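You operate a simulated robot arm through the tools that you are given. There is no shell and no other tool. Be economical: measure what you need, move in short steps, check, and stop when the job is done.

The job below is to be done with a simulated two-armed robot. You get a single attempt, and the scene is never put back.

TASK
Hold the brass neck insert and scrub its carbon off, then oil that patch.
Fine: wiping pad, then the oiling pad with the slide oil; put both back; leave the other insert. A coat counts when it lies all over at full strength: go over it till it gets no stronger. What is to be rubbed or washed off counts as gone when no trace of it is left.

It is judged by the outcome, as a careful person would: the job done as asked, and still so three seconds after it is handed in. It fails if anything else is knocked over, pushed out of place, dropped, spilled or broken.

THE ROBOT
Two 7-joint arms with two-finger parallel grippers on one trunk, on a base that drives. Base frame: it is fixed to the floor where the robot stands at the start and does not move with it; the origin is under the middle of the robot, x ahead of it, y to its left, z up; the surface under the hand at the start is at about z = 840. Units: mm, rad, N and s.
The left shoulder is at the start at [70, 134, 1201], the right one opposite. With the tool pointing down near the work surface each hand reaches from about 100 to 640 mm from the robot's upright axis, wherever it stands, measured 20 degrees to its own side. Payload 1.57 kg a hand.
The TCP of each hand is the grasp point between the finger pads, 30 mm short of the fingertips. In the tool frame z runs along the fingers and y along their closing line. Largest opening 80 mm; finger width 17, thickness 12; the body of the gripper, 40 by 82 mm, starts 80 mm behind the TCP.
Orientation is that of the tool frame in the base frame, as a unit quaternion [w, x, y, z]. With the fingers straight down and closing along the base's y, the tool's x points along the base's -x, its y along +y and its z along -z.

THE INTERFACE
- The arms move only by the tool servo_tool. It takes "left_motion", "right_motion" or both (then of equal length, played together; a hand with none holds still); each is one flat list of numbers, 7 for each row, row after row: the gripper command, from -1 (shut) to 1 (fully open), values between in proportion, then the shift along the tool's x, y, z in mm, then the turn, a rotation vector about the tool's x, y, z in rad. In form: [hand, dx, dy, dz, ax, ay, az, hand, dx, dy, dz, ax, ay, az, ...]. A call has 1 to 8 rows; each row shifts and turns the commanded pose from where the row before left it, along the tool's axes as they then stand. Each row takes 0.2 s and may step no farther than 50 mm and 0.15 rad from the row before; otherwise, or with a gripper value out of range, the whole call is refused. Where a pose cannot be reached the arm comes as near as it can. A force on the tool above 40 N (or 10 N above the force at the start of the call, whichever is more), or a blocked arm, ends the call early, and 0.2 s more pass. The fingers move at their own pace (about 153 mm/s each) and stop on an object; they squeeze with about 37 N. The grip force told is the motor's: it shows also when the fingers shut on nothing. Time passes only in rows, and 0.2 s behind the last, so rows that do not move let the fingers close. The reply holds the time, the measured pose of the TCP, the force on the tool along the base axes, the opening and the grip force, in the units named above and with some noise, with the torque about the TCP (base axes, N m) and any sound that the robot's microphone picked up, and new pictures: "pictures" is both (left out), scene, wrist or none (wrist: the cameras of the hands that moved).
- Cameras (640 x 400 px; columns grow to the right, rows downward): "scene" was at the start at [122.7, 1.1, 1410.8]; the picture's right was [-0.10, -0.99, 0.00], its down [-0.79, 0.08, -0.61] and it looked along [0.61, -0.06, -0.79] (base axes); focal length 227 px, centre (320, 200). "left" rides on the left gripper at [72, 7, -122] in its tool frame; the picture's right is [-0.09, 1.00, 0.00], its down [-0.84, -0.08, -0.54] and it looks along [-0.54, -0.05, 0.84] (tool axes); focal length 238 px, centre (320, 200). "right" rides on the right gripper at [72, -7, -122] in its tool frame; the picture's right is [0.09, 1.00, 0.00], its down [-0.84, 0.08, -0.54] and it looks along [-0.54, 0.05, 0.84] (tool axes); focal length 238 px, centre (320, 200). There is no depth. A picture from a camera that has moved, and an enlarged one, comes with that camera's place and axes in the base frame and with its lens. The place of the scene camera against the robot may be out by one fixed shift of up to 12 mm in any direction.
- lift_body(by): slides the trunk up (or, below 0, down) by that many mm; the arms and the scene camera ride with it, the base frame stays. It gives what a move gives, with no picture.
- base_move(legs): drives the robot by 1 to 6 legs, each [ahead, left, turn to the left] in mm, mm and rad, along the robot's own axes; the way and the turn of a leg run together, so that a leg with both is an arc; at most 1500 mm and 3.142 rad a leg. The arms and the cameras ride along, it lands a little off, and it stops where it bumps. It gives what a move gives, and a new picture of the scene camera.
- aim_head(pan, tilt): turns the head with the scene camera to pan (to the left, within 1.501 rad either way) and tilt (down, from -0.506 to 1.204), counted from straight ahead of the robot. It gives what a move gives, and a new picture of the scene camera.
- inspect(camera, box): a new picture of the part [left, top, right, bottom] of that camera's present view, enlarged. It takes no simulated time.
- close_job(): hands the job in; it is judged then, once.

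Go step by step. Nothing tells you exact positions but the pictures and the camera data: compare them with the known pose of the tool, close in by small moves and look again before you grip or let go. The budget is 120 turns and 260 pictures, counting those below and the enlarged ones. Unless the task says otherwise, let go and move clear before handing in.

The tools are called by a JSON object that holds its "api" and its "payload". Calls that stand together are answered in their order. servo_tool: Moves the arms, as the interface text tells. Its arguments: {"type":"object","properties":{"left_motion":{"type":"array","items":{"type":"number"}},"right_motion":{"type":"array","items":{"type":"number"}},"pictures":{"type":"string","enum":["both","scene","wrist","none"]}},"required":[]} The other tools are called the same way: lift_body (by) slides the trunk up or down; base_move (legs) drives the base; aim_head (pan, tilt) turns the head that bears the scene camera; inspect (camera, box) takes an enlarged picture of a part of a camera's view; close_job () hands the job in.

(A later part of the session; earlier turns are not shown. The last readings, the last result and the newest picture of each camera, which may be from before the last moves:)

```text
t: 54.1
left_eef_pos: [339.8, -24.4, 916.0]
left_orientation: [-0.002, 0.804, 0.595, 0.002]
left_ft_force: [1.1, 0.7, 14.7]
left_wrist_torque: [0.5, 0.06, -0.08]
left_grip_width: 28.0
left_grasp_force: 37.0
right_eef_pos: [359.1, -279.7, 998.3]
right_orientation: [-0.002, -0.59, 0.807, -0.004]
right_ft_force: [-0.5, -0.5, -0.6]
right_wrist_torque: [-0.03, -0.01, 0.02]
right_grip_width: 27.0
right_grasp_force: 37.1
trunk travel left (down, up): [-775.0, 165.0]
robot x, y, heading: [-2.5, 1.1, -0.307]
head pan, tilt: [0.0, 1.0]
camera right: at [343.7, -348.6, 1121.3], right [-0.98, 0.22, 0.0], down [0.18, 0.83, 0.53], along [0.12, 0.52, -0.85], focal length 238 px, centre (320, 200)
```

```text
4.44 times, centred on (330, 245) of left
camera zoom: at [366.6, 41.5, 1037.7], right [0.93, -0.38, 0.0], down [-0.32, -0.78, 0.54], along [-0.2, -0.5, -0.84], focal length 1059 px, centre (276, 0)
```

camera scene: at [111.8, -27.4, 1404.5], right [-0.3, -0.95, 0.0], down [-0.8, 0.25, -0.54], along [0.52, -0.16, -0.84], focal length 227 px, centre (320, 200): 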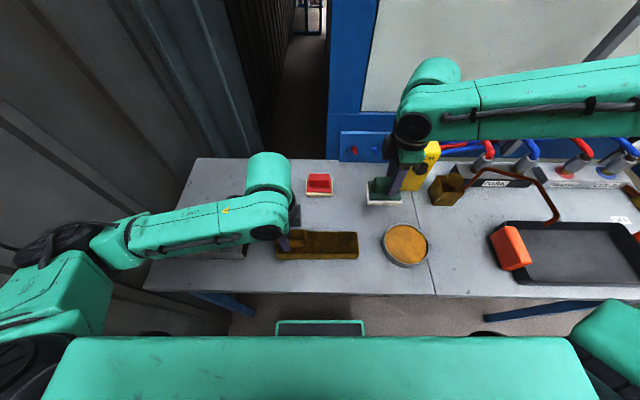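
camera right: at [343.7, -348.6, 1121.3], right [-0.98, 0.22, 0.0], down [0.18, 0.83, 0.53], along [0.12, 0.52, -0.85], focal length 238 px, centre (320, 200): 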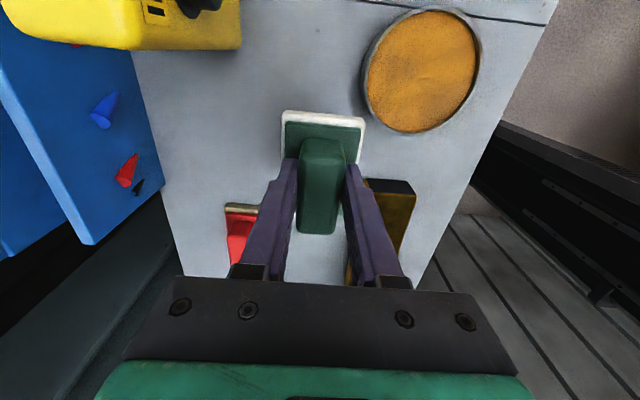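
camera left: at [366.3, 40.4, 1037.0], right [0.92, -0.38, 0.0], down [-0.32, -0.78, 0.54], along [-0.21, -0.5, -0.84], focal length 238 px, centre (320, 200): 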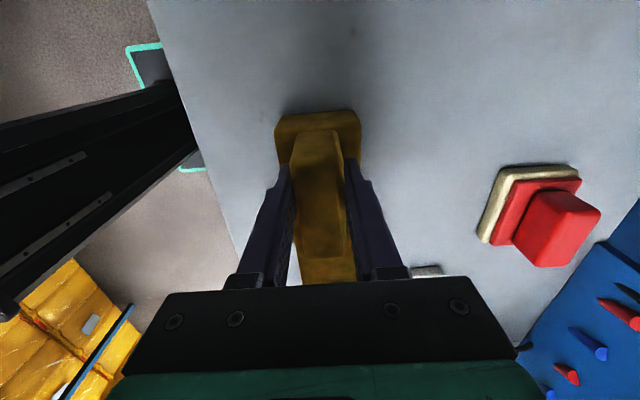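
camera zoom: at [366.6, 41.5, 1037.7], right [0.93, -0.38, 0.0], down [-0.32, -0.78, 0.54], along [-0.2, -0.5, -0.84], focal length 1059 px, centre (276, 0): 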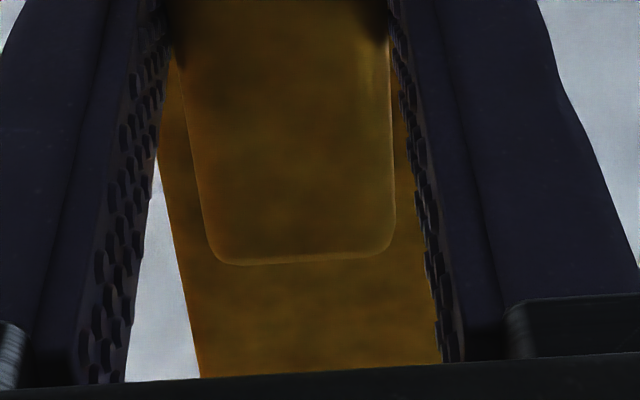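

Clean to the eye; one more scrub pass for certainty, since no trace may remain.

{"api": "servo_tool", "payload": {"right_motion": [-1, -35, 30, 0, 0, 0, 0, -1, -35, 30, 0, 0, 0, 0, -1, -20, 30, 30, 0, 0, 0, -1, 0, 0, 25, 0, 0, 0, -1, 0, 0, 2, 0, 0, 0, -1, 0, 0, 1.5, 0, 0, 0], "pictures": "none"}}

{"api": "servo_tool", "payload": {"right_motion": [-1, 0, 0, 1, 0, 0, 0, -1, -9, 0, 0, 0, 0, 0, -1, 9, 0, 0, 0, 0, 0, -1, 9, 3, 0, 0, 0, 0, -1, -9, 0, 0, 0, 0, 0, -1, -9, -5, 0, 0, 0, 0, -1, 9, 0, 0, 0, 0, 0, -1, 0, 2, 0, 0, 0, 0], "pictures": "none"}}

{"api": "servo_tool", "payload": {"right_motion": [-1, 0, 0, 0.5, 0, 0, 0, -1, -9, 0, 0, 0, 0, 0, -1, 9, 0, 0, 0, 0, 0, -1, 9, 3, 0, 0, 0, 0, -1, -9, 0, 0, 0, 0, 0, -1, -9, -5, 0, 0, 0, 0, -1, 9, 0, 0, 0, 0, 0, -1, 0, 2, 0, 0, 0, 0], "pictures": "none"}}

```text
t: 55.5
left_eef_pos: [339.6, -25.3, 915.9]
left_orientation: [0.0, 0.804, 0.595, 0.003]
left_ft_force: [3.5, 1.9, 20.5]
left_wrist_torque: [0.71, -0.07, -0.13]
left_grip_width: 27.9
left_grasp_force: 37.0
right_eef_pos: [301.2, -168.5, 941.2]
right_orientation: [-0.003, -0.589, 0.808, -0.004]
right_ft_force: [-0.2, 0.6, -0.5]
right_wrist_torque: [0.0, 0.01, -0.01]
right_grip_width: 27.0
right_grasp_force: 36.8
trunk travel left (down, up): [-775.0, 165.0]
robot x, y, heading: [2.2, 1.0, -0.302]
head pan, tilt: [0.0, 1.0]
```

```text
t: 57.3
left_eef_pos: [338.2, -24.2, 915.9]
left_orientation: [-0.001, 0.803, 0.595, 0.0]
left_ft_force: [0.2, -2.3, 16.7]
left_wrist_torque: [-0.46, -0.22, 0.42]
left_grip_width: 27.9
left_grasp_force: 37.0
right_eef_pos: [303.4, -167.3, 940.9]
right_orientation: [-0.002, -0.589, 0.808, -0.004]
right_ft_force: [8.3, 2.1, 15.5]
right_wrist_torque: [0.34, -0.06, -0.18]
right_grip_width: 27.3
right_grasp_force: 36.8
trunk travel left (down, up): [-775.0, 165.0]
robot x, y, heading: [0.3, -4.2, -0.305]
head pan, tilt: [0.0, 1.0]
```

```text
t: 58.7
left_eef_pos: [339.0, -23.7, 914.9]
left_orientation: [-0.003, 0.803, 0.596, 0.006]
left_ft_force: [-1.4, -1.1, 9.2]
left_wrist_torque: [0.93, 0.3, 0.2]
left_grip_width: 27.7
left_grasp_force: 37.3
right_eef_pos: [300.1, -163.8, 940.1]
right_orientation: [-0.004, -0.59, 0.808, -0.005]
right_ft_force: [-3.9, -1.0, 10.8]
right_wrist_torque: [0.23, 0.17, 0.06]
right_grip_width: 27.3
right_grasp_force: 37.1
trunk travel left (down, up): [-775.0, 165.0]
robot x, y, heading: [0.6, -1.3, -0.302]
head pan, tilt: [0.0, 1.0]
stopped in row 6 (right hand): the force on the tool passed its limit at 44 N (the readings are from after the stop); the commanded pose is now the measured one
```

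That's thorough. Now I'll put the wiping pad back down at the transfer spot with the right hand.

{"api": "servo_tool", "payload": {"right_motion": [-1, 0, 0, -35, 0, 0, 0, -1, 21.5, -32, 0, 0, 0, 0, -1, 21.5, -32, 0, 0, 0, 0, -1, 21.5, -32.4, 0, 0, 0, 0, -1, 0, 0, 40, 0, 0, 0, -1, 0, 0, 30, 0, 0, 0, -1, 0, 0, 2, 0, 0, 0], "pictures": "both"}}

{"api": "inspect", "payload": {"camera": "scene", "box": [290, 180, 430, 268]}}

```text
t: 60.3
left_eef_pos: [338.9, -22.9, 915.6]
left_orientation: [-0.003, 0.802, 0.597, 0.004]
left_ft_force: [-5.1, -1.8, 16.6]
left_wrist_torque: [0.17, 0.17, 0.05]
left_grip_width: 27.9
left_grasp_force: 37.0
right_eef_pos: [372.9, -254.4, 903.1]
right_orientation: [-0.004, -0.589, 0.808, -0.005]
right_ft_force: [0.0, -0.4, -1.4]
right_wrist_torque: [0.02, -0.01, 0.0]
right_grip_width: 27.3
right_grasp_force: 36.6
trunk travel left (down, up): [-775.0, 165.0]
robot x, y, heading: [1.6, -2.0, -0.305]
head pan, tilt: [0.0, 1.0]
camera scene: at [108.9, -28.2, 1404.7], right [-0.3, -0.95, 0.0], down [-0.8, 0.25, -0.54], along [0.52, -0.16, -0.84], focal length 227 px, centre (320, 200)
camera right: at [358.1, -324.5, 1025.8], right [-0.98, 0.22, 0.0], down [0.18, 0.83, 0.53], along [0.12, 0.52, -0.85], focal length 238 px, centre (320, 200)
```

scene: 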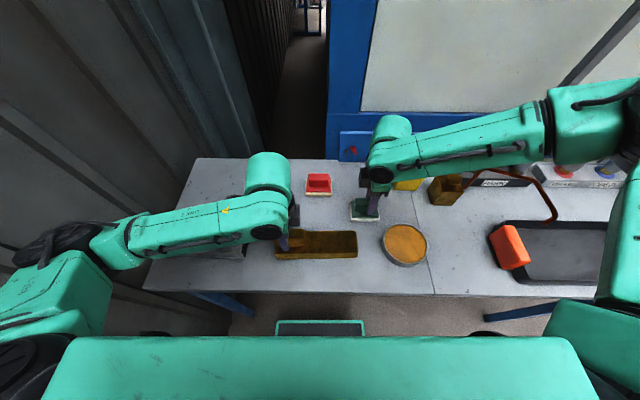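
right: 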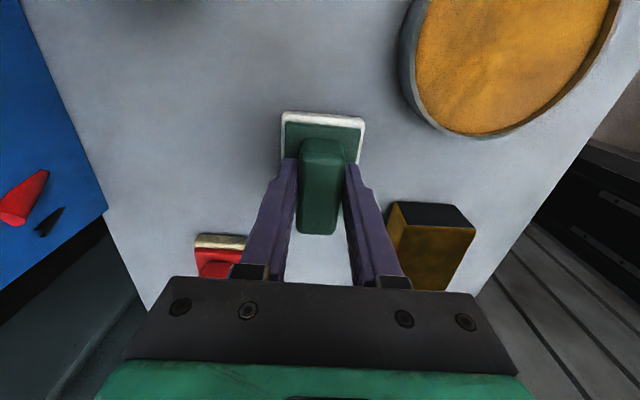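

```text
4.55 times, centred on (360, 224) of scene
camera zoom: at [108.9, -28.2, 1404.7], right [-0.3, -0.95, 0.0], down [-0.8, 0.25, -0.54], along [0.52, -0.16, -0.84], focal length 1032 px, centre (138, 91)
```

zoom: 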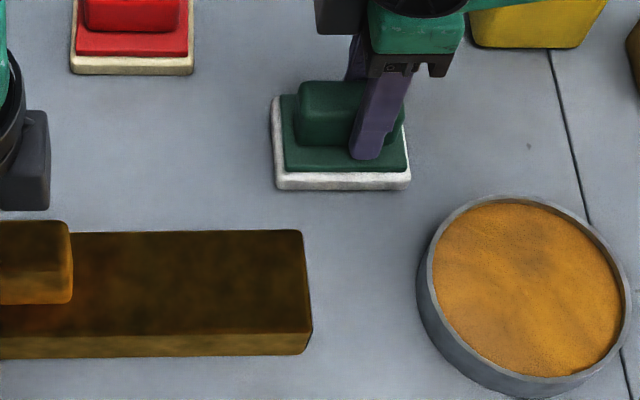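

Patch area is clean. Set the pad down, release and rise.

{"api": "servo_tool", "payload": {"right_motion": [-1, 0, 0, 1.5, 0, 0, 0, -1, 0, 0, 1.2, 0, 0, 0, 0.3, 0, 0, 0, 0, 0, 0, 0.3, 0, 0, 0, 0, 0, 0, 0.3, 0, 0, -30, 0, 0, 0, 0.3, 0, 0, -40, 0, 0, 0, 0.3, 40, 0, -20, 0, 0, 0, 0.3, 40, 20, 0, 0, 0, 0], "pictures": "wrist"}}

```text
t: 62.1
left_eef_pos: [339.6, -24.4, 915.0]
left_orientation: [-0.003, 0.802, 0.597, 0.005]
left_ft_force: [-4.9, -3.5, 18.8]
left_wrist_torque: [0.59, -0.23, 0.16]
left_grip_width: 27.8
left_grasp_force: 36.5
right_eef_pos: [329.0, -323.8, 994.1]
right_orientation: [-0.004, -0.589, 0.808, -0.004]
right_ft_force: [-0.2, -0.8, 0.3]
right_wrist_torque: [0.0, -0.02, -0.03]
right_grip_width: 51.9
right_grasp_force: 0.0
trunk travel left (down, up): [-775.0, 165.0]
robot x, y, heading: [3.8, 1.4, -0.3]
head pan, tilt: [0.0, 1.0]
camera right: at [313.3, -392.8, 1116.4], right [-0.98, 0.22, 0.0], down [0.18, 0.83, 0.53], along [0.12, 0.52, -0.85], focal length 238 px, centre (320, 200)
```

right: 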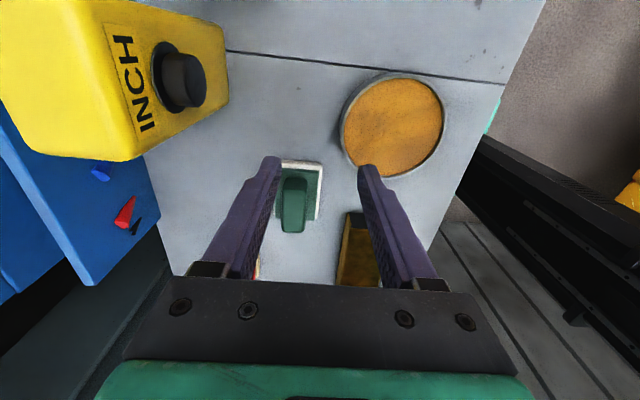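

The left hand now releases the insert, rises, and goes to fetch the wiping pad home, keeping its yaw (gripping the handle's narrow side); the right hand backs off.

{"api": "servo_tool", "payload": {"left_motion": [0.1, 0, 0, 0, 0, 0, 0, 0.1, 0, 0, 0, 0, 0, 0, 0.2, 0, 0, -40, 0, 0, 0, 0.2, 0, 0, -45, 0, 0, 0, 0.4, -42, 19.5, 0, 0, 0, 0, 0.4, -42, 19.5, 0, 0, 0, 0, 0.4, -42, 19.5, 0, 0, 0, 0], "right_motion": [0.3, 20, 20, -15, 0, 0, 0, 0.3, 20, 15, -15, 0, 0, 0, 0.3, 0, 0, 0, 0, 0, 0, 0.3, 0, 0, 0, 0, 0, 0, 0.3, 0, 0, 0, 0, 0, 0, 0.3, 0, 0, 0, 0, 0, 0, 0.3, 0, 0, 0, 0, 0, 0], "pictures": "both"}}

```text
t: 63.7
left_eef_pos: [361.0, -163.2, 997.7]
left_orientation: [-0.005, 0.803, 0.596, 0.003]
left_ft_force: [0.5, -0.3, 0.3]
left_wrist_torque: [0.02, 0.0, 0.01]
left_grip_width: 56.1
left_grasp_force: 0.1
right_eef_pos: [286.6, -352.6, 1022.7]
right_orientation: [-0.005, -0.59, 0.808, -0.003]
right_ft_force: [0.5, -0.1, 0.1]
right_wrist_torque: [0.01, -0.03, -0.02]
right_grip_width: 52.1
right_grasp_force: 0.0
trunk travel left (down, up): [-775.0, 165.0]
robot x, y, heading: [2.5, -0.2, -0.3]
head pan, tilt: [0.0, 1.0]
camera scene: at [111.7, -29.8, 1404.4], right [-0.3, -0.95, 0.0], down [-0.8, 0.25, -0.54], along [0.52, -0.16, -0.84], focal length 227 px, centre (320, 200)
camera right: at [270.6, -420.7, 1145.0], right [-0.98, 0.22, 0.0], down [0.18, 0.83, 0.53], along [0.11, 0.52, -0.85], focal length 238 px, centre (320, 200)
camera left: at [387.4, -98.8, 1120.4], right [0.93, -0.38, 0.0], down [-0.32, -0.79, 0.53], along [-0.2, -0.49, -0.85], focal length 238 px, centre (320, 200)
```

scene: 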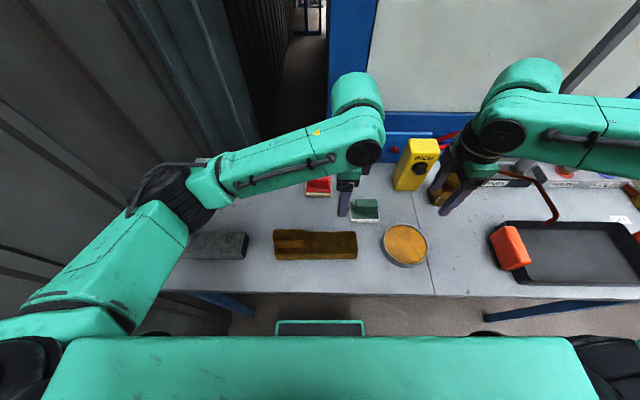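
right: 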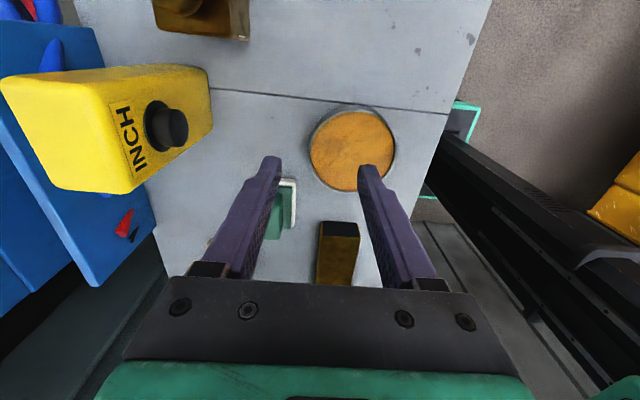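
left: 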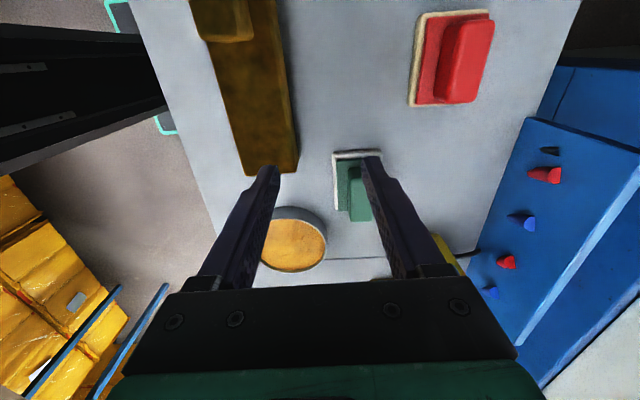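

Green's handle lies about 35 mm along the tool's y and ~60–70 mm further out. Move over and look.

{"api": "servo_tool", "payload": {"left_motion": [0.5, -30, 17, 0, 0, 0, 0, 0.5, -30, 18, 15, 0, 0, 0, 0.5, 0, 0, 40, 0, 0, 0], "pictures": "wrist"}}

{"api": "inspect", "payload": {"camera": "left", "box": [220, 80, 440, 218]}}

```text
t: 64.5
left_eef_pos: [375.5, -226.7, 942.7]
left_orientation: [-0.004, 0.802, 0.597, 0.003]
left_ft_force: [0.4, 0.4, -0.2]
left_wrist_torque: [-0.03, 0.02, 0.03]
left_grip_width: 59.9
left_grasp_force: 0.0
right_eef_pos: [287.0, -349.1, 1023.4]
right_orientation: [-0.006, -0.589, 0.808, -0.004]
right_ft_force: [0.0, -0.2, 0.3]
right_wrist_torque: [-0.03, -0.01, -0.03]
right_grip_width: 51.9
right_grasp_force: 0.0
trunk travel left (down, up): [-775.0, 165.0]
robot x, y, heading: [-0.7, 1.2, -0.307]
head pan, tilt: [0.0, 1.0]
camera left: at [403.4, -161.5, 1064.5], right [0.93, -0.38, 0.0], down [-0.32, -0.78, 0.53], along [-0.2, -0.49, -0.85], focal length 238 px, centre (320, 200)
```

left: 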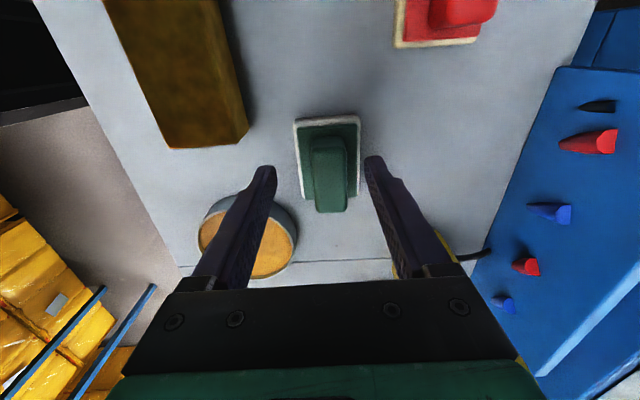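

```text
2.90 times, centred on (330, 149) of left
camera zoom: at [403.4, -161.5, 1064.5], right [0.93, -0.38, 0.0], down [-0.32, -0.78, 0.53], along [-0.2, -0.49, -0.85], focal length 691 px, centre (291, 348)
```

zoom: 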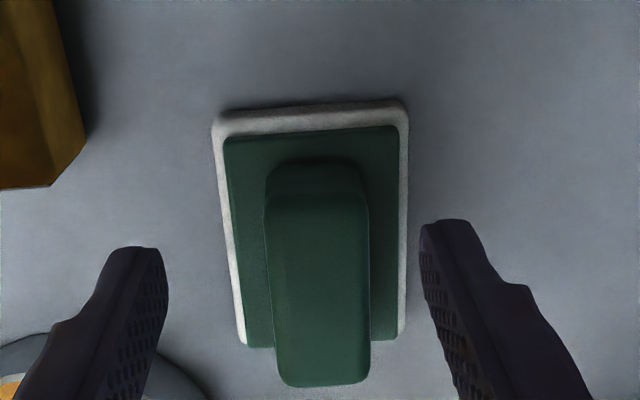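

Correct by +5.5 mm and 11 mm further, descend to 900.5 and grip.

{"api": "servo_tool", "payload": {"left_motion": [0.5, -11, 5.5, 0, 0, 0, 0, 0.5, 0, 0, 22, 0, 0, 0, 0.5, 0, 0, 20, 0, 0, 0, -1, 0, 0, 0, 0, 0, 0, -1, 0, 0, 0, 0, 0, 0, -1, 0, 0, 0, 0, 0, 0], "pictures": "wrist"}}

```text
t: 65.9
left_eef_pos: [378.1, -239.6, 899.2]
left_orientation: [-0.004, 0.802, 0.597, 0.004]
left_ft_force: [0.8, -1.2, 1.5]
left_wrist_torque: [-0.13, -0.04, 0.05]
left_grip_width: 27.2
left_grasp_force: 37.0
right_eef_pos: [285.9, -349.7, 1023.6]
right_orientation: [-0.005, -0.589, 0.808, -0.004]
right_ft_force: [-0.5, -0.6, 0.3]
right_wrist_torque: [-0.03, -0.02, 0.03]
right_grip_width: 52.1
right_grasp_force: 0.1
trunk travel left (down, up): [-775.0, 165.0]
robot x, y, heading: [-1.1, 1.1, -0.303]
head pan, tilt: [0.0, 1.0]
camera left: at [405.8, -173.8, 1021.9], right [0.93, -0.37, 0.0], down [-0.32, -0.78, 0.53], along [-0.2, -0.49, -0.85], focal length 238 px, centre (320, 200)
```

left: 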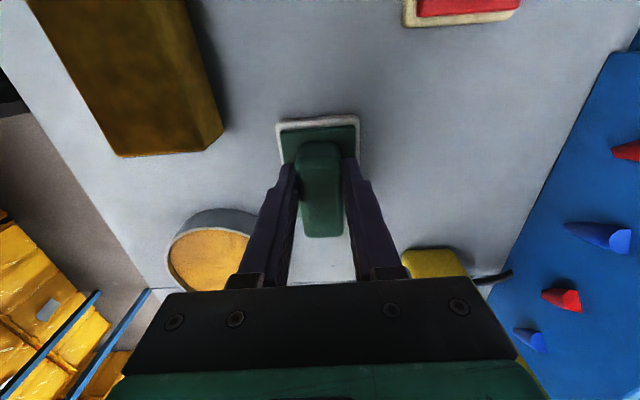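

Held. Lift and carry it back left, keeping in front of the red pad.

{"api": "servo_tool", "payload": {"left_motion": [-1, 0, 0, -40, 0, 0, 0, -1, 0, 0, -38, 0, 0, 0, -1, 45, 0, 0, 0, 0, 0, -1, 45, 0, 0, 0, 0, 0, -1, 45, 0, 0, 0, 0, 0, -1, 45, 0, 0, 0, 0, 0, -1, 40, 28, 0, 0, 0, 0, -1, 40, 28, 0, 0, 0, 0], "pictures": "none"}}

```text
t: 67.7
left_eef_pos: [508.2, -7.1, 980.2]
left_orientation: [-0.005, 0.802, 0.597, 0.002]
left_ft_force: [1.2, 1.1, -1.6]
left_wrist_torque: [-0.02, 0.02, 0.02]
left_grip_width: 27.0
left_grasp_force: 37.2
right_eef_pos: [286.6, -349.3, 1022.7]
right_orientation: [-0.006, -0.589, 0.808, -0.003]
right_ft_force: [-0.2, -0.2, -0.7]
right_wrist_torque: [-0.02, 0.05, -0.01]
right_grip_width: 51.8
right_grasp_force: 0.1
trunk travel left (down, up): [-775.0, 165.0]
robot x, y, heading: [-1.5, 0.1, -0.306]
head pan, tilt: [0.0, 1.0]
```

Now the last bit to home, near world (556, −3), then lower to just above the table and compare with the original picture.

{"api": "servo_tool", "payload": {"left_motion": [-1, 9, 22.3, 0, 0, 0, 0, -1, 9, 22.3, 0, 0, 0, 0, -1, 0, 0, 40, 0, 0, 0, -1, 0, 0, 32, 0, 0, 0], "pictures": "wrist"}}

{"api": "inspect", "payload": {"camera": "scene", "box": [240, 160, 440, 280]}}

```text
t: 68.7
left_eef_pos: [553.4, -3.2, 910.0]
left_orientation: [-0.004, 0.802, 0.597, 0.005]
left_ft_force: [-0.3, 0.4, -0.7]
left_wrist_torque: [0.02, -0.01, 0.01]
left_grip_width: 27.3
left_grasp_force: 37.1
right_eef_pos: [286.1, -350.8, 1022.3]
right_orientation: [-0.005, -0.589, 0.808, -0.004]
right_ft_force: [-0.5, 0.1, -0.7]
right_wrist_torque: [0.0, 0.0, 0.0]
right_grip_width: 52.0
right_grasp_force: 0.1
trunk travel left (down, up): [-775.0, 165.0]
robot x, y, heading: [3.6, -1.7, -0.309]
head pan, tilt: [0.0, 1.0]
camera left: at [581.0, 62.6, 1032.4], right [0.93, -0.38, 0.0], down [-0.32, -0.78, 0.53], along [-0.2, -0.49, -0.85], focal length 238 px, centre (320, 200)
```

left: 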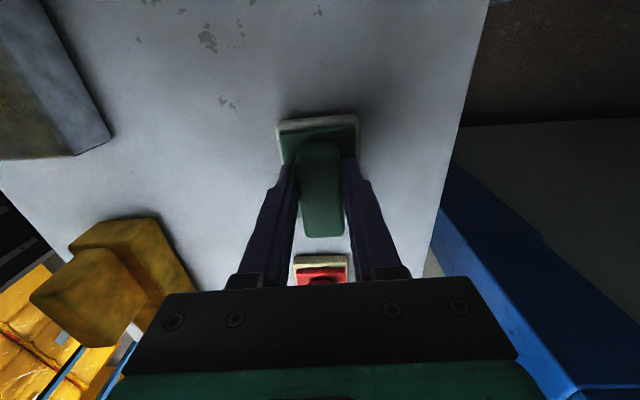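

```text
3.20 times, centred on (340, 220) of scene
camera zoom: at [113.0, -27.5, 1404.4], right [-0.3, -0.95, 0.0], down [-0.8, 0.25, -0.54], along [0.51, -0.16, -0.84], focal length 727 px, centre (256, 136)
```

zoom: 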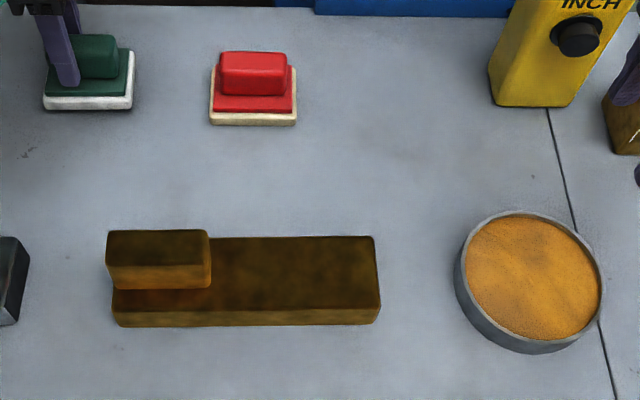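

About 4 mm to the left and 7 mm further back gives its original place. Adjust, set down, release and rise.

{"api": "servo_tool", "payload": {"left_motion": [-1, 4, 7, 0, 0, 0, 0, -1, 0, 0, 7, 0, 0, 0, -1, 0, 0, 2, 0, 0, 0, -1, 0, 0, 1, 0, 0, 0], "pictures": "none"}}

{"api": "inspect", "payload": {"camera": "scene", "box": [240, 160, 440, 280]}}

```text
t: 69.7
left_eef_pos: [561.4, -0.5, 900.1]
left_orientation: [-0.004, 0.802, 0.597, 0.003]
left_ft_force: [-0.2, 0.0, 1.9]
left_wrist_torque: [-0.06, -0.05, -0.02]
left_grip_width: 27.0
left_grasp_force: 36.7
right_eef_pos: [286.4, -349.1, 1023.2]
right_orientation: [-0.006, -0.589, 0.808, -0.005]
right_ft_force: [-0.4, 0.4, 0.7]
right_wrist_torque: [-0.03, 0.01, 0.04]
right_grip_width: 51.9
right_grasp_force: 0.1
trunk travel left (down, up): [-775.0, 165.0]
robot x, y, heading: [0.2, -1.8, -0.315]
head pan, tilt: [0.0, 1.0]
```

```text
3.20 times, centred on (340, 220) of scene
camera zoom: at [111.6, -27.5, 1404.5], right [-0.3, -0.95, 0.0], down [-0.8, 0.25, -0.54], along [0.52, -0.16, -0.84], focal length 727 px, centre (256, 136)
```

zoom: 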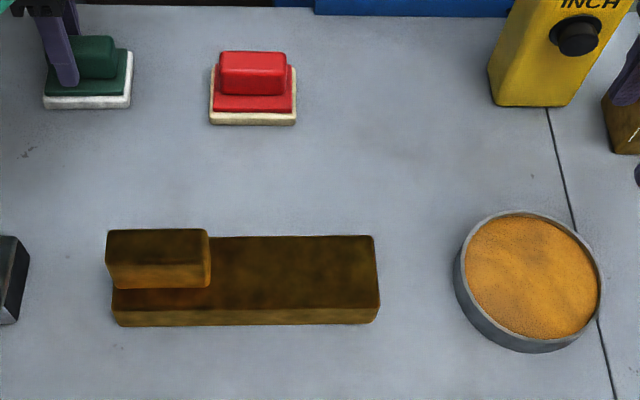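

Back in place within a couple of mm. Release, rise, and move over the red oiling pad.

{"api": "servo_tool", "payload": {"left_motion": [0.3, 0, 0, 0, 0, 0, 0, 0.3, 0, 0, 0, 0, 0, 0, 0.3, 0, 0, -40, 0, 0, 0, 0.3, 0, 0, -40, 0, 0, 0, 0.5, -40, -6, 0, 0, 0, 0, 0.5, -40, -6, 0, 0, 0, 0, 0.5, -40, -6, 0, 0, 0, 0], "pictures": "wrist"}}

{"api": "inspect", "payload": {"camera": "left", "box": [200, 80, 480, 255]}}

```text
t: 71.3
left_eef_pos: [510.3, -111.2, 978.1]
left_orientation: [-0.004, 0.803, 0.596, 0.004]
left_ft_force: [0.1, -0.3, 0.1]
left_wrist_torque: [0.01, -0.03, -0.02]
left_grip_width: 60.0
left_grasp_force: 0.1
right_eef_pos: [285.7, -351.6, 1022.6]
right_orientation: [-0.004, -0.589, 0.808, -0.004]
right_ft_force: [0.0, -1.0, -0.1]
right_wrist_torque: [0.01, 0.0, -0.03]
right_grip_width: 51.9
right_grasp_force: 0.1
trunk travel left (down, up): [-775.0, 165.0]
robot x, y, heading: [-0.4, -1.1, -0.308]
head pan, tilt: [0.0, 1.0]
camera left: at [537.0, -47.1, 1100.9], right [0.93, -0.37, 0.0], down [-0.32, -0.79, 0.53], along [-0.2, -0.49, -0.85], focal length 238 px, centre (320, 200)
```

left: 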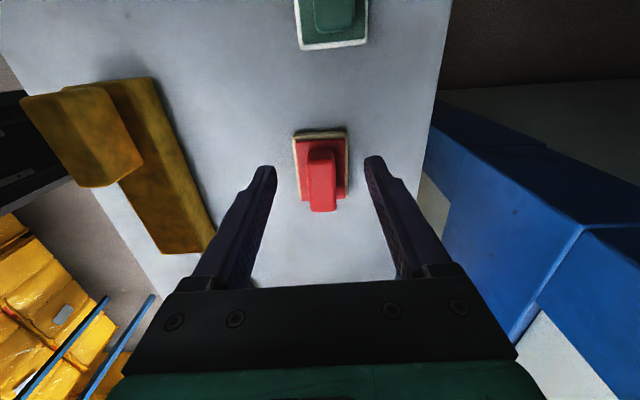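

```text
2.29 times, centred on (340, 168) of left
camera zoom: at [537.0, -47.1, 1100.9], right [0.93, -0.37, 0.0], down [-0.32, -0.79, 0.53], along [-0.2, -0.49, -0.85], focal length 545 px, centre (274, 274)
```

zoom: 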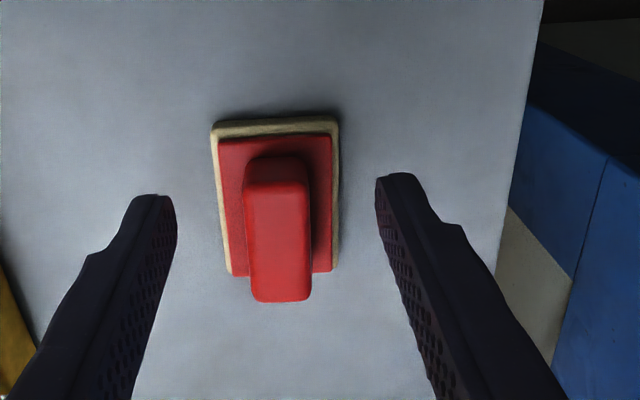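

Red's handle is ~37 mm further along. Move over and lower, then look.

{"api": "servo_tool", "payload": {"left_motion": [0.5, -37, -1, 0, 0, 0, 0, 0.5, 0, 0, 34, 0, 0, 0], "pictures": "none"}}

{"api": "inspect", "payload": {"camera": "left", "box": [220, 80, 440, 218]}}

```text
t: 71.9
left_eef_pos: [499.3, -146.1, 943.2]
left_orientation: [-0.004, 0.802, 0.597, 0.003]
left_ft_force: [0.2, 0.2, 0.8]
left_wrist_torque: [-0.01, 0.0, -0.03]
left_grip_width: 59.8
left_grasp_force: 0.1
right_eef_pos: [286.5, -349.9, 1022.5]
right_orientation: [-0.006, -0.59, 0.808, -0.003]
right_ft_force: [0.7, 0.5, -0.2]
right_wrist_torque: [0.01, 0.04, 0.01]
right_grip_width: 52.1
right_grasp_force: 0.1
trunk travel left (down, up): [-775.0, 165.0]
robot x, y, heading: [0.4, 3.0, -0.311]
head pan, tilt: [0.0, 1.0]
```

```text
2.90 times, centred on (330, 149) of left
camera zoom: at [526.2, -81.6, 1066.1], right [0.93, -0.38, 0.0], down [-0.32, -0.78, 0.53], along [-0.2, -0.49, -0.85], focal length 691 px, centre (291, 348)
```

zoom: 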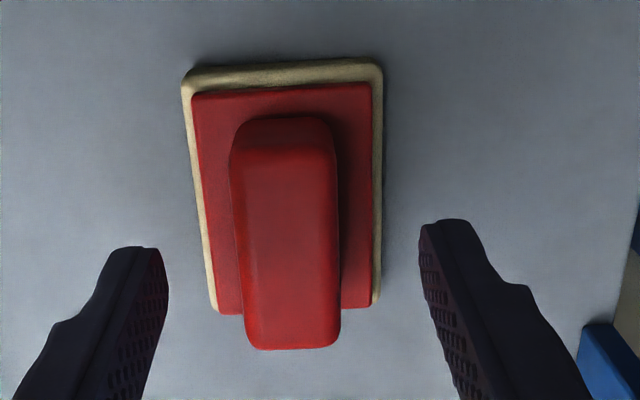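

Centred. Descend and grip the red pad.

{"api": "servo_tool", "payload": {"left_motion": [0.5, 0, -2, 22, 0, 0, 0, 0.5, 0, 0, 20.5, 0, 0, 0, -1, 0, 0, 0, 0, 0, 0, -1, 0, 0, 0, 0, 0, 0, -1, 0, 0, 0, 0, 0, 0], "pictures": "none"}}

```text
t: 73.1
left_eef_pos: [496.3, -145.2, 900.3]
left_orientation: [-0.004, 0.802, 0.597, 0.003]
left_ft_force: [0.5, 0.2, -1.0]
left_wrist_torque: [-0.03, 0.03, 0.01]
left_grip_width: 27.2
left_grasp_force: 37.3
right_eef_pos: [286.0, -350.5, 1022.8]
right_orientation: [-0.006, -0.589, 0.808, -0.004]
right_ft_force: [0.3, 0.4, 0.1]
right_wrist_torque: [-0.01, 0.0, 0.01]
right_grip_width: 52.3
right_grasp_force: 0.1
trunk travel left (down, up): [-775.0, 165.0]
robot x, y, heading: [-2.5, -1.3, -0.306]
head pan, tilt: [0.0, 1.0]
```

Held. Carry it to the transfer spot and set it down there.

{"api": "servo_tool", "payload": {"left_motion": [-1, 0, 0, -45, 0, 0, 0, -1, -40, -24, 0, 0, 0, 0, -1, -40, -24, 0, 0, 0, 0, -1, -40, -24, 0, 0, 0, 0, -1, -10, -15, 0, 0, 0, 0, -1, 0, 0, 25, 0, 0, 0, -1, 0, 0, 18, 0, 0, 0, -1, 0, 0, 2, 0, 0, 0], "pictures": "scene"}}

```text
t: 74.9
left_eef_pos: [376.8, -246.8, 899.4]
left_orientation: [-0.003, 0.803, 0.596, 0.003]
left_ft_force: [0.9, -1.2, 5.5]
left_wrist_torque: [0.18, -0.13, -0.09]
left_grip_width: 26.9
left_grasp_force: 37.3
right_eef_pos: [286.4, -350.1, 1023.8]
right_orientation: [-0.005, -0.589, 0.808, -0.004]
right_ft_force: [0.0, 0.7, 0.3]
right_wrist_torque: [0.02, -0.03, 0.02]
right_grip_width: 51.8
right_grasp_force: 0.1
trunk travel left (down, up): [-775.0, 165.0]
robot x, y, heading: [1.3, -2.5, -0.302]
head pan, tilt: [0.0, 1.0]
camera scene: at [111.8, -27.1, 1404.6], right [-0.3, -0.95, 0.0], down [-0.8, 0.25, -0.54], along [0.52, -0.16, -0.84], focal length 227 px, centre (320, 200)
```

scene: 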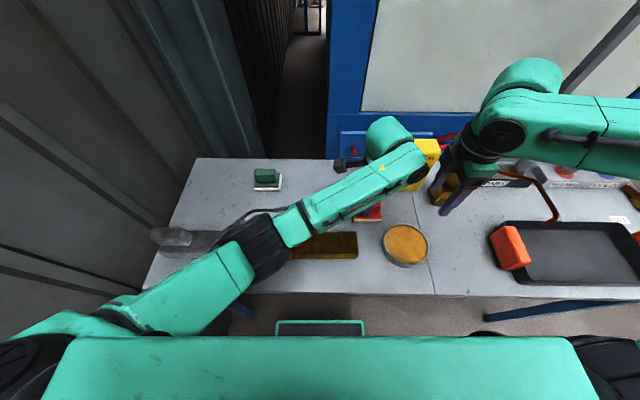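

Pad is on the table. Release, rise, and bring the left hand back towards the insert's block.

{"api": "servo_tool", "payload": {"left_motion": [0.3, 0, 0, 0, 0, 0, 0, 0.3, 0, 0, 0, 0, 0, 0, 0.3, 0, 0, -40, 0, 0, 0, 0.3, 0, 0, -45, 0, 0, 0, 0.6, 43, -20, 0, 0, 0, 0, 0.6, 43, -20, 0, 0, 0, 0, 0.6, 43, -20, 0, 0, 0, 0, 0.6, 43, -20, 0, 0, 0, 0], "pictures": "none"}}

{"api": "servo_tool", "payload": {"left_motion": [0.6, 29, -20, 0, 0, 0, 0, 0.6, 0, 0, 40, 0, 0, 0], "pictures": "wrist"}}

{"api": "inspect", "payload": {"camera": "left", "box": [220, 80, 440, 218]}}

```text
t: 76.7
left_eef_pos: [349.8, -54.9, 986.7]
left_orientation: [-0.004, 0.802, 0.597, 0.002]
left_ft_force: [0.4, 0.9, 0.1]
left_wrist_torque: [-0.03, 0.02, -0.01]
left_grip_width: 63.9
left_grasp_force: 0.0
right_eef_pos: [286.4, -347.8, 1023.9]
right_orientation: [-0.006, -0.589, 0.808, -0.005]
right_ft_force: [0.2, 0.3, 0.2]
right_wrist_torque: [-0.05, 0.0, -0.01]
right_grip_width: 52.3
right_grasp_force: 0.0
trunk travel left (down, up): [-775.0, 165.0]
robot x, y, heading: [-0.2, 2.6, -0.308]
head pan, tilt: [0.0, 1.0]
```

```text
t: 77.3
left_eef_pos: [339.3, -22.9, 947.1]
left_orientation: [-0.004, 0.802, 0.597, 0.004]
left_ft_force: [-0.6, 0.4, 0.0]
left_wrist_torque: [-0.01, 0.04, 0.02]
left_grip_width: 64.2
left_grasp_force: 0.0
right_eef_pos: [286.7, -349.8, 1023.3]
right_orientation: [-0.005, -0.589, 0.808, -0.003]
right_ft_force: [0.3, -0.1, 0.6]
right_wrist_torque: [-0.01, 0.01, -0.01]
right_grip_width: 52.1
right_grasp_force: 0.1
trunk travel left (down, up): [-775.0, 165.0]
robot x, y, heading: [-1.3, 0.5, -0.308]
head pan, tilt: [0.0, 1.0]
camera left: at [366.5, 42.6, 1068.6], right [0.93, -0.37, 0.0], down [-0.31, -0.78, 0.53], along [-0.2, -0.49, -0.85], focal length 238 px, centre (320, 200)
```

left: 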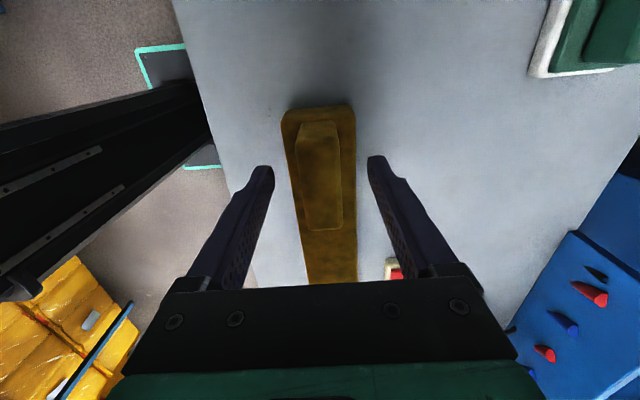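

```text
2.90 times, centred on (330, 149) of left
camera zoom: at [366.5, 42.6, 1068.6], right [0.93, -0.37, 0.0], down [-0.31, -0.78, 0.53], along [-0.2, -0.49, -0.85], focal length 691 px, centre (291, 348)
```

zoom: 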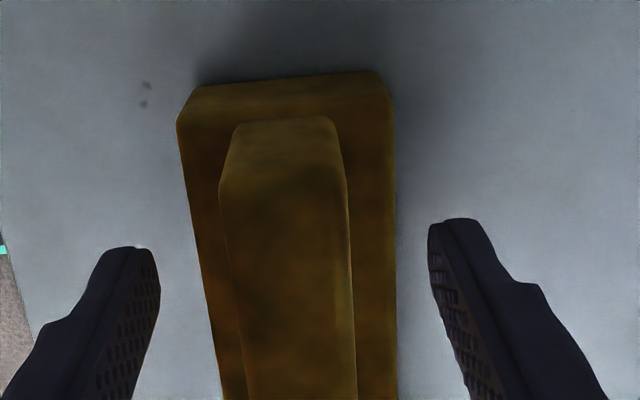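

Good alignment; lower to 915 and grip the block again.

{"api": "servo_tool", "payload": {"left_motion": [0.6, 0, -2, 20, 0, 0, 0, 0.6, 0, 0, 12, 0, 0, 0, -1, 0, 0, 0, 0, 0, 0, -1, 0, 0, 0, 0, 0, 0, -1, 0, 0, 0, 0, 0, 0], "right_motion": [0.5, 0, 0, 0, 0, 0, 0, 0.5, 0, 0, 0, 0, 0, 0, 0.5, -20, -20, 0, 0, 0, 0, 0.5, -25, -20, 0, 0, 0, 0, 0.5, -25, -10, 0, 0, 0, 0], "pictures": "wrist"}}

```text
t: 78.5
left_eef_pos: [334.7, -24.3, 914.5]
left_orientation: [-0.003, 0.803, 0.597, 0.003]
left_ft_force: [-1.7, -2.1, 5.1]
left_wrist_torque: [0.3, -0.17, -0.09]
left_grip_width: 27.8
left_grasp_force: 37.0
right_eef_pos: [355.4, -299.9, 1022.1]
right_orientation: [-0.006, -0.589, 0.808, -0.004]
right_ft_force: [0.9, 0.0, -0.4]
right_wrist_torque: [-0.02, -0.03, 0.0]
right_grip_width: 60.0
right_grasp_force: 0.1
trunk travel left (down, up): [-775.0, 165.0]
robot x, y, heading: [-0.8, -1.9, -0.306]
head pan, tilt: [0.0, 1.0]
camera right: at [340.4, -368.5, 1144.4], right [-0.98, 0.22, 0.0], down [0.18, 0.83, 0.53], along [0.11, 0.52, -0.85], focal length 238 px, centre (320, 200)
camera left: at [364.2, 41.3, 1036.7], right [0.93, -0.38, 0.0], down [-0.32, -0.78, 0.53], along [-0.2, -0.49, -0.85], focal length 238 px, centre (320, 200)
```

right: 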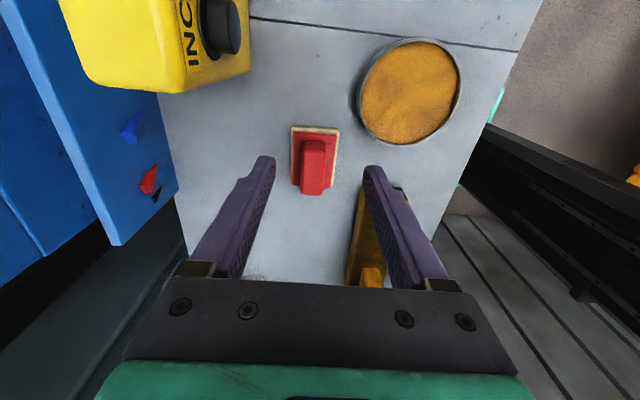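
left: 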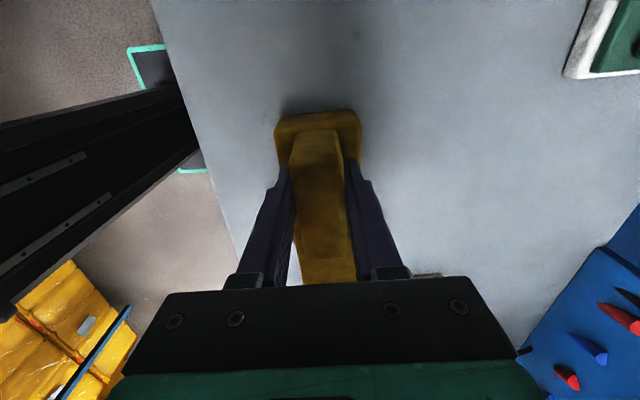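

Insert held again. I'll bring the right hand closer over the red pad and look before gripping.

{"api": "servo_tool", "payload": {"right_motion": [0.5, -40, -4, 25, 0, 0, 0, 0.5, 0, 0, 45, 0, 0, 0], "pictures": "none"}}

{"api": "inspect", "payload": {"camera": "right", "box": [220, 80, 440, 218]}}

{"api": "inspect", "payload": {"camera": "scene", "box": [290, 170, 430, 258]}}

```text
t: 79.1
left_eef_pos: [337.9, -24.5, 913.9]
left_orientation: [-0.004, 0.802, 0.597, 0.005]
left_ft_force: [0.4, -1.6, 6.0]
left_wrist_torque: [0.46, -0.28, 0.01]
left_grip_width: 27.7
left_grasp_force: 36.7
right_eef_pos: [372.2, -264.0, 950.1]
right_orientation: [-0.005, -0.589, 0.808, -0.003]
right_ft_force: [-0.5, -0.4, -0.9]
right_wrist_torque: [-0.02, -0.02, -0.03]
right_grip_width: 60.1
right_grasp_force: 0.0
trunk travel left (down, up): [-775.0, 165.0]
robot x, y, heading: [1.2, -0.9, -0.308]
head pan, tilt: [0.0, 1.0]
```

```text
2.90 times, centred on (330, 149) of right
camera zoom: at [356.8, -333.3, 1073.5], right [-0.98, 0.22, 0.0], down [0.18, 0.83, 0.53], along [0.11, 0.52, -0.85], focal length 691 px, centre (291, 348)
```

zoom: 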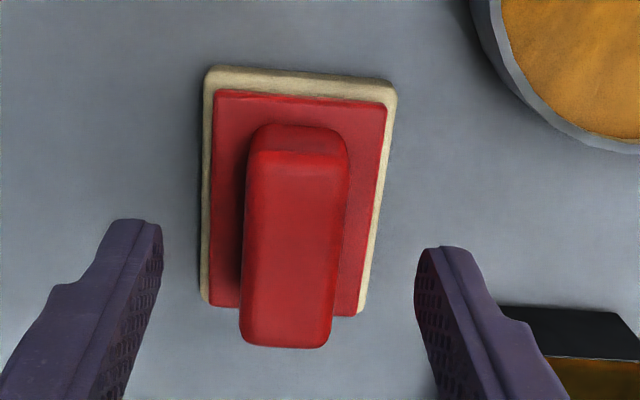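

```text
4.55 times, centred on (360, 214) of scene
camera zoom: at [111.4, -28.4, 1404.5], right [-0.3, -0.95, 0.0], down [-0.8, 0.25, -0.54], along [0.52, -0.16, -0.84], focal length 1032 px, centre (138, 136)
```

zoom: 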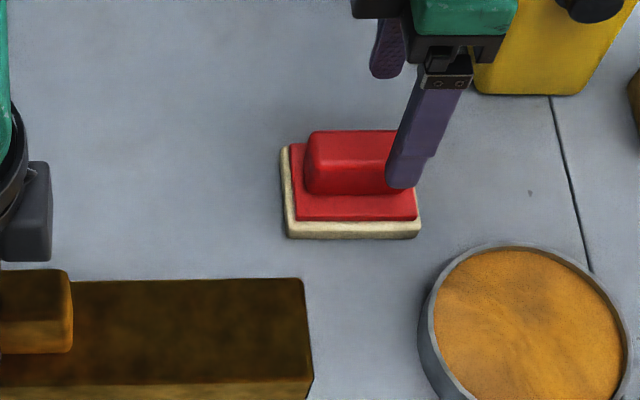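

The right finger is still ~14 mm short of the handle's middle. Correct, descend and grip.

{"api": "servo_tool", "payload": {"right_motion": [0.5, -14, 1.5, 0, 0, 0, 0, 0.5, 0, 0, 25, 0, 0, 0, 0.5, 0, 0, 24.5, 0, 0, 0, -1, 0, 0, 0, 0, 0, 0, -1, 0, 0, 0, 0, 0, 0, -1, 0, 0, 0, 0, 0, 0], "pictures": "wrist"}}

{"api": "inspect", "payload": {"camera": "scene", "box": [290, 180, 450, 280]}}

```text
t: 80.5
left_eef_pos: [338.0, -23.5, 915.2]
left_orientation: [-0.003, 0.802, 0.597, 0.004]
left_ft_force: [2.4, -0.3, 11.3]
left_wrist_torque: [0.63, -0.46, 0.0]
left_grip_width: 28.0
left_grasp_force: 37.3
right_eef_pos: [374.2, -252.3, 901.2]
right_orientation: [-0.006, -0.59, 0.808, -0.005]
right_ft_force: [0.8, 0.1, 0.5]
right_wrist_torque: [0.07, -0.03, -0.02]
right_grip_width: 26.9
right_grasp_force: 37.3
trunk travel left (down, up): [-775.0, 165.0]
robot x, y, heading: [0.2, 1.7, -0.31]
head pan, tilt: [0.0, 1.0]
camera right: at [358.8, -320.5, 1024.0], right [-0.98, 0.22, 0.0], down [0.18, 0.83, 0.53], along [0.11, 0.52, -0.85], focal length 238 px, centre (320, 200)
```

right: 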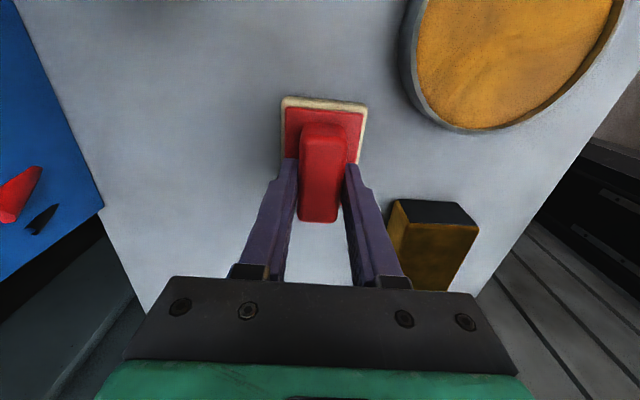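

```text
4.00 times, centred on (370, 230) of scene
camera zoom: at [111.6, -28.0, 1404.5], right [-0.3, -0.95, 0.0], down [-0.8, 0.25, -0.54], along [0.52, -0.16, -0.84], focal length 908 px, centre (120, 80)
```

zoom: 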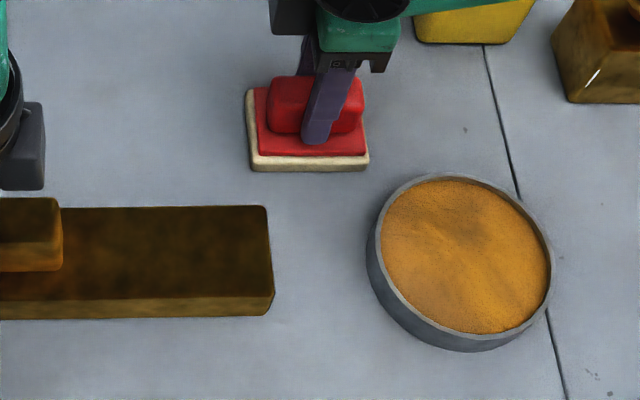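

Gripped near the middle. Lift and carry the pad above the oil tin at about world (253, −303).

{"api": "servo_tool", "payload": {"right_motion": [-1, 0, 0, -40, 0, 0, 0, -1, 0, 0, -40, 0, 0, 0, -1, 28.5, 33.3, 0, 0, 0, 0, -1, 28.5, 33.3, 0, 0, 0, 0, -1, 28.5, 33.3, 0, 0, 0, 0], "pictures": "both"}}

{"api": "inspect", "payload": {"camera": "scene", "box": [330, 180, 490, 280]}}

```text
t: 81.7
left_eef_pos: [336.0, -21.9, 914.3]
left_orientation: [-0.002, 0.803, 0.596, 0.001]
left_ft_force: [-3.8, -5.7, 13.4]
left_wrist_torque: [0.27, -0.09, 0.04]
left_grip_width: 28.0
left_grasp_force: 37.5
right_eef_pos: [257.2, -299.8, 983.0]
right_orientation: [-0.006, -0.59, 0.807, -0.004]
right_ft_force: [-0.5, 0.9, -1.0]
right_wrist_torque: [-0.05, 0.01, 0.01]
right_grip_width: 27.3
right_grasp_force: 36.9
right hand out of reach, approached as far as the arm can: row 5
trunk travel left (down, up): [-775.0, 165.0]
robot x, y, heading: [0.9, -5.7, -0.305]
head pan, tilt: [0.0, 1.0]
camera scene: at [110.4, -23.8, 1404.6], right [-0.3, -0.95, 0.0], down [-0.8, 0.25, -0.54], along [0.52, -0.16, -0.84], focal length 227 px, centre (320, 200)
camera right: at [242.5, -368.9, 1105.3], right [-0.98, 0.22, 0.0], down [0.18, 0.83, 0.53], along [0.11, 0.52, -0.85], focal length 238 px, centre (320, 200)
```

scene: 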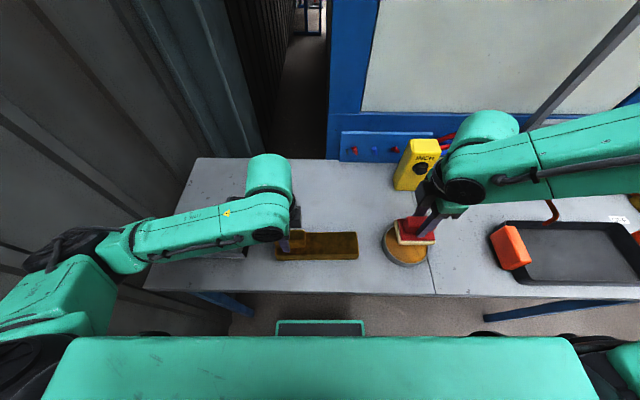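
right: 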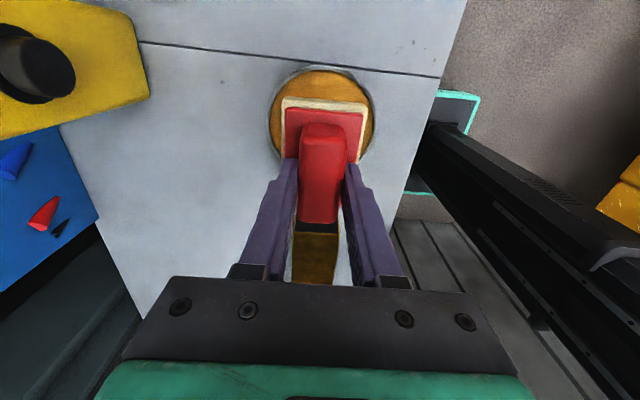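

```text
4.00 times, centred on (410, 230) of scene
camera zoom: at [110.4, -23.8, 1404.6], right [-0.3, -0.95, 0.0], down [-0.8, 0.25, -0.54], along [0.52, -0.16, -0.84], focal length 908 px, centre (-40, 80)
```

zoom: 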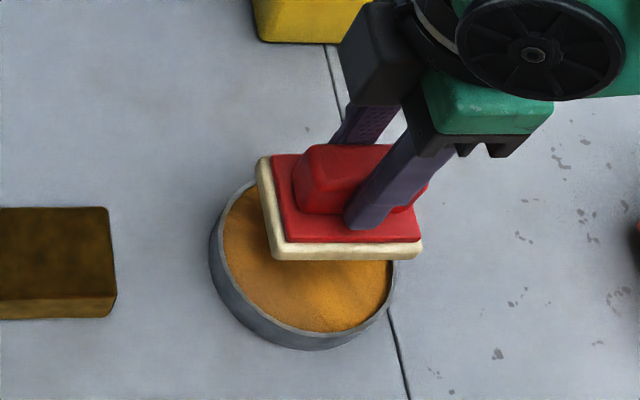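

The pad hangs over the tin. I'll enlarge the wrist view to centre it within the rim.

{"api": "inspect", "payload": {"camera": "right", "box": [240, 50, 400, 150]}}

```text
4.00 times, centred on (320, 100) of right
camera zoom: at [242.5, -368.9, 1105.3], right [-0.98, 0.22, 0.0], down [0.18, 0.83, 0.53], along [0.11, 0.52, -0.85], focal length 953 px, centre (320, 600)
```

zoom: 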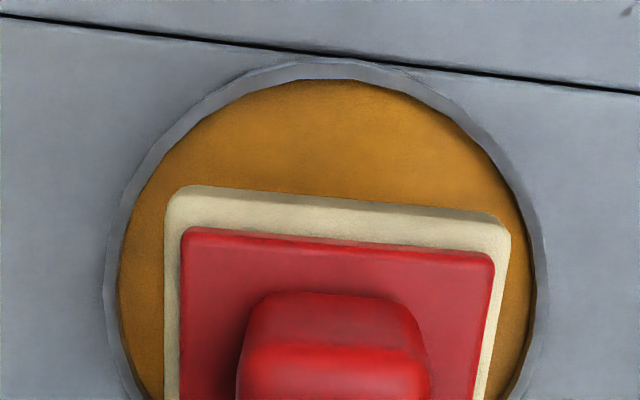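

Both views say the pad is within a few mm of centre. Lower gently towards the oil.

{"api": "servo_tool", "payload": {"right_motion": [-1, 0, 1, 25, 0, 0, 0, -1, 0, 0, 22, 0, 0, 0], "pictures": "none"}}

{"api": "inspect", "payload": {"camera": "right", "box": [240, 50, 400, 150]}}

{"api": "inspect", "payload": {"camera": "scene", "box": [350, 190, 470, 265]}}

```text
t: 82.3
left_eef_pos: [335.4, -23.6, 913.7]
left_orientation: [-0.004, 0.802, 0.597, 0.005]
left_ft_force: [-3.1, 1.0, 9.5]
left_wrist_torque: [0.66, -0.38, 0.07]
left_grip_width: 27.9
left_grasp_force: 36.5
right_eef_pos: [256.8, -304.6, 936.0]
right_orientation: [-0.005, -0.589, 0.808, -0.004]
right_ft_force: [-1.1, 0.0, 0.2]
right_wrist_torque: [0.02, -0.02, 0.02]
right_grip_width: 27.1
right_grasp_force: 37.6
trunk travel left (down, up): [-775.0, 165.0]
robot x, y, heading: [-0.2, -3.7, -0.306]
head pan, tilt: [0.0, 1.0]
```

```text
4.00 times, centred on (320, 100) of right
camera zoom: at [241.6, -372.8, 1058.5], right [-0.98, 0.22, 0.0], down [0.18, 0.83, 0.53], along [0.11, 0.52, -0.85], focal length 953 px, centre (320, 600)
```

zoom: 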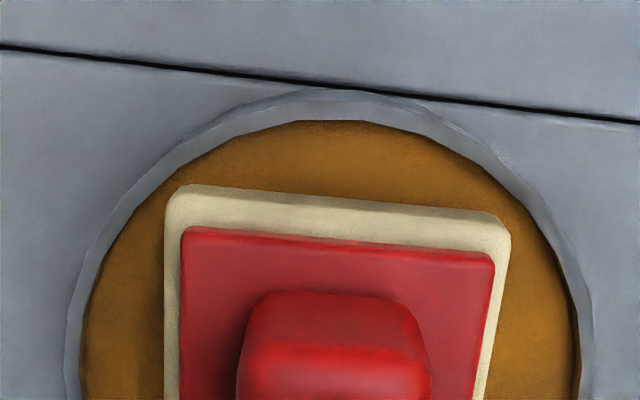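

```text
5.33 times, centred on (410, 228) of scene
camera zoom: at [110.0, -28.2, 1404.6], right [-0.3, -0.95, 0.0], down [-0.8, 0.25, -0.54], along [0.52, -0.16, -0.84], focal length 1211 px, centre (-160, 53)
```

zoom: 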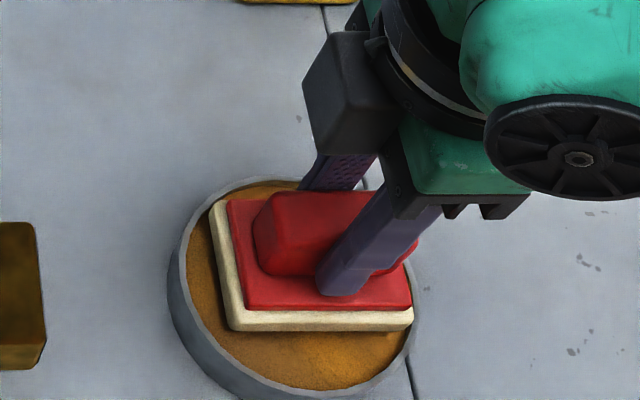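

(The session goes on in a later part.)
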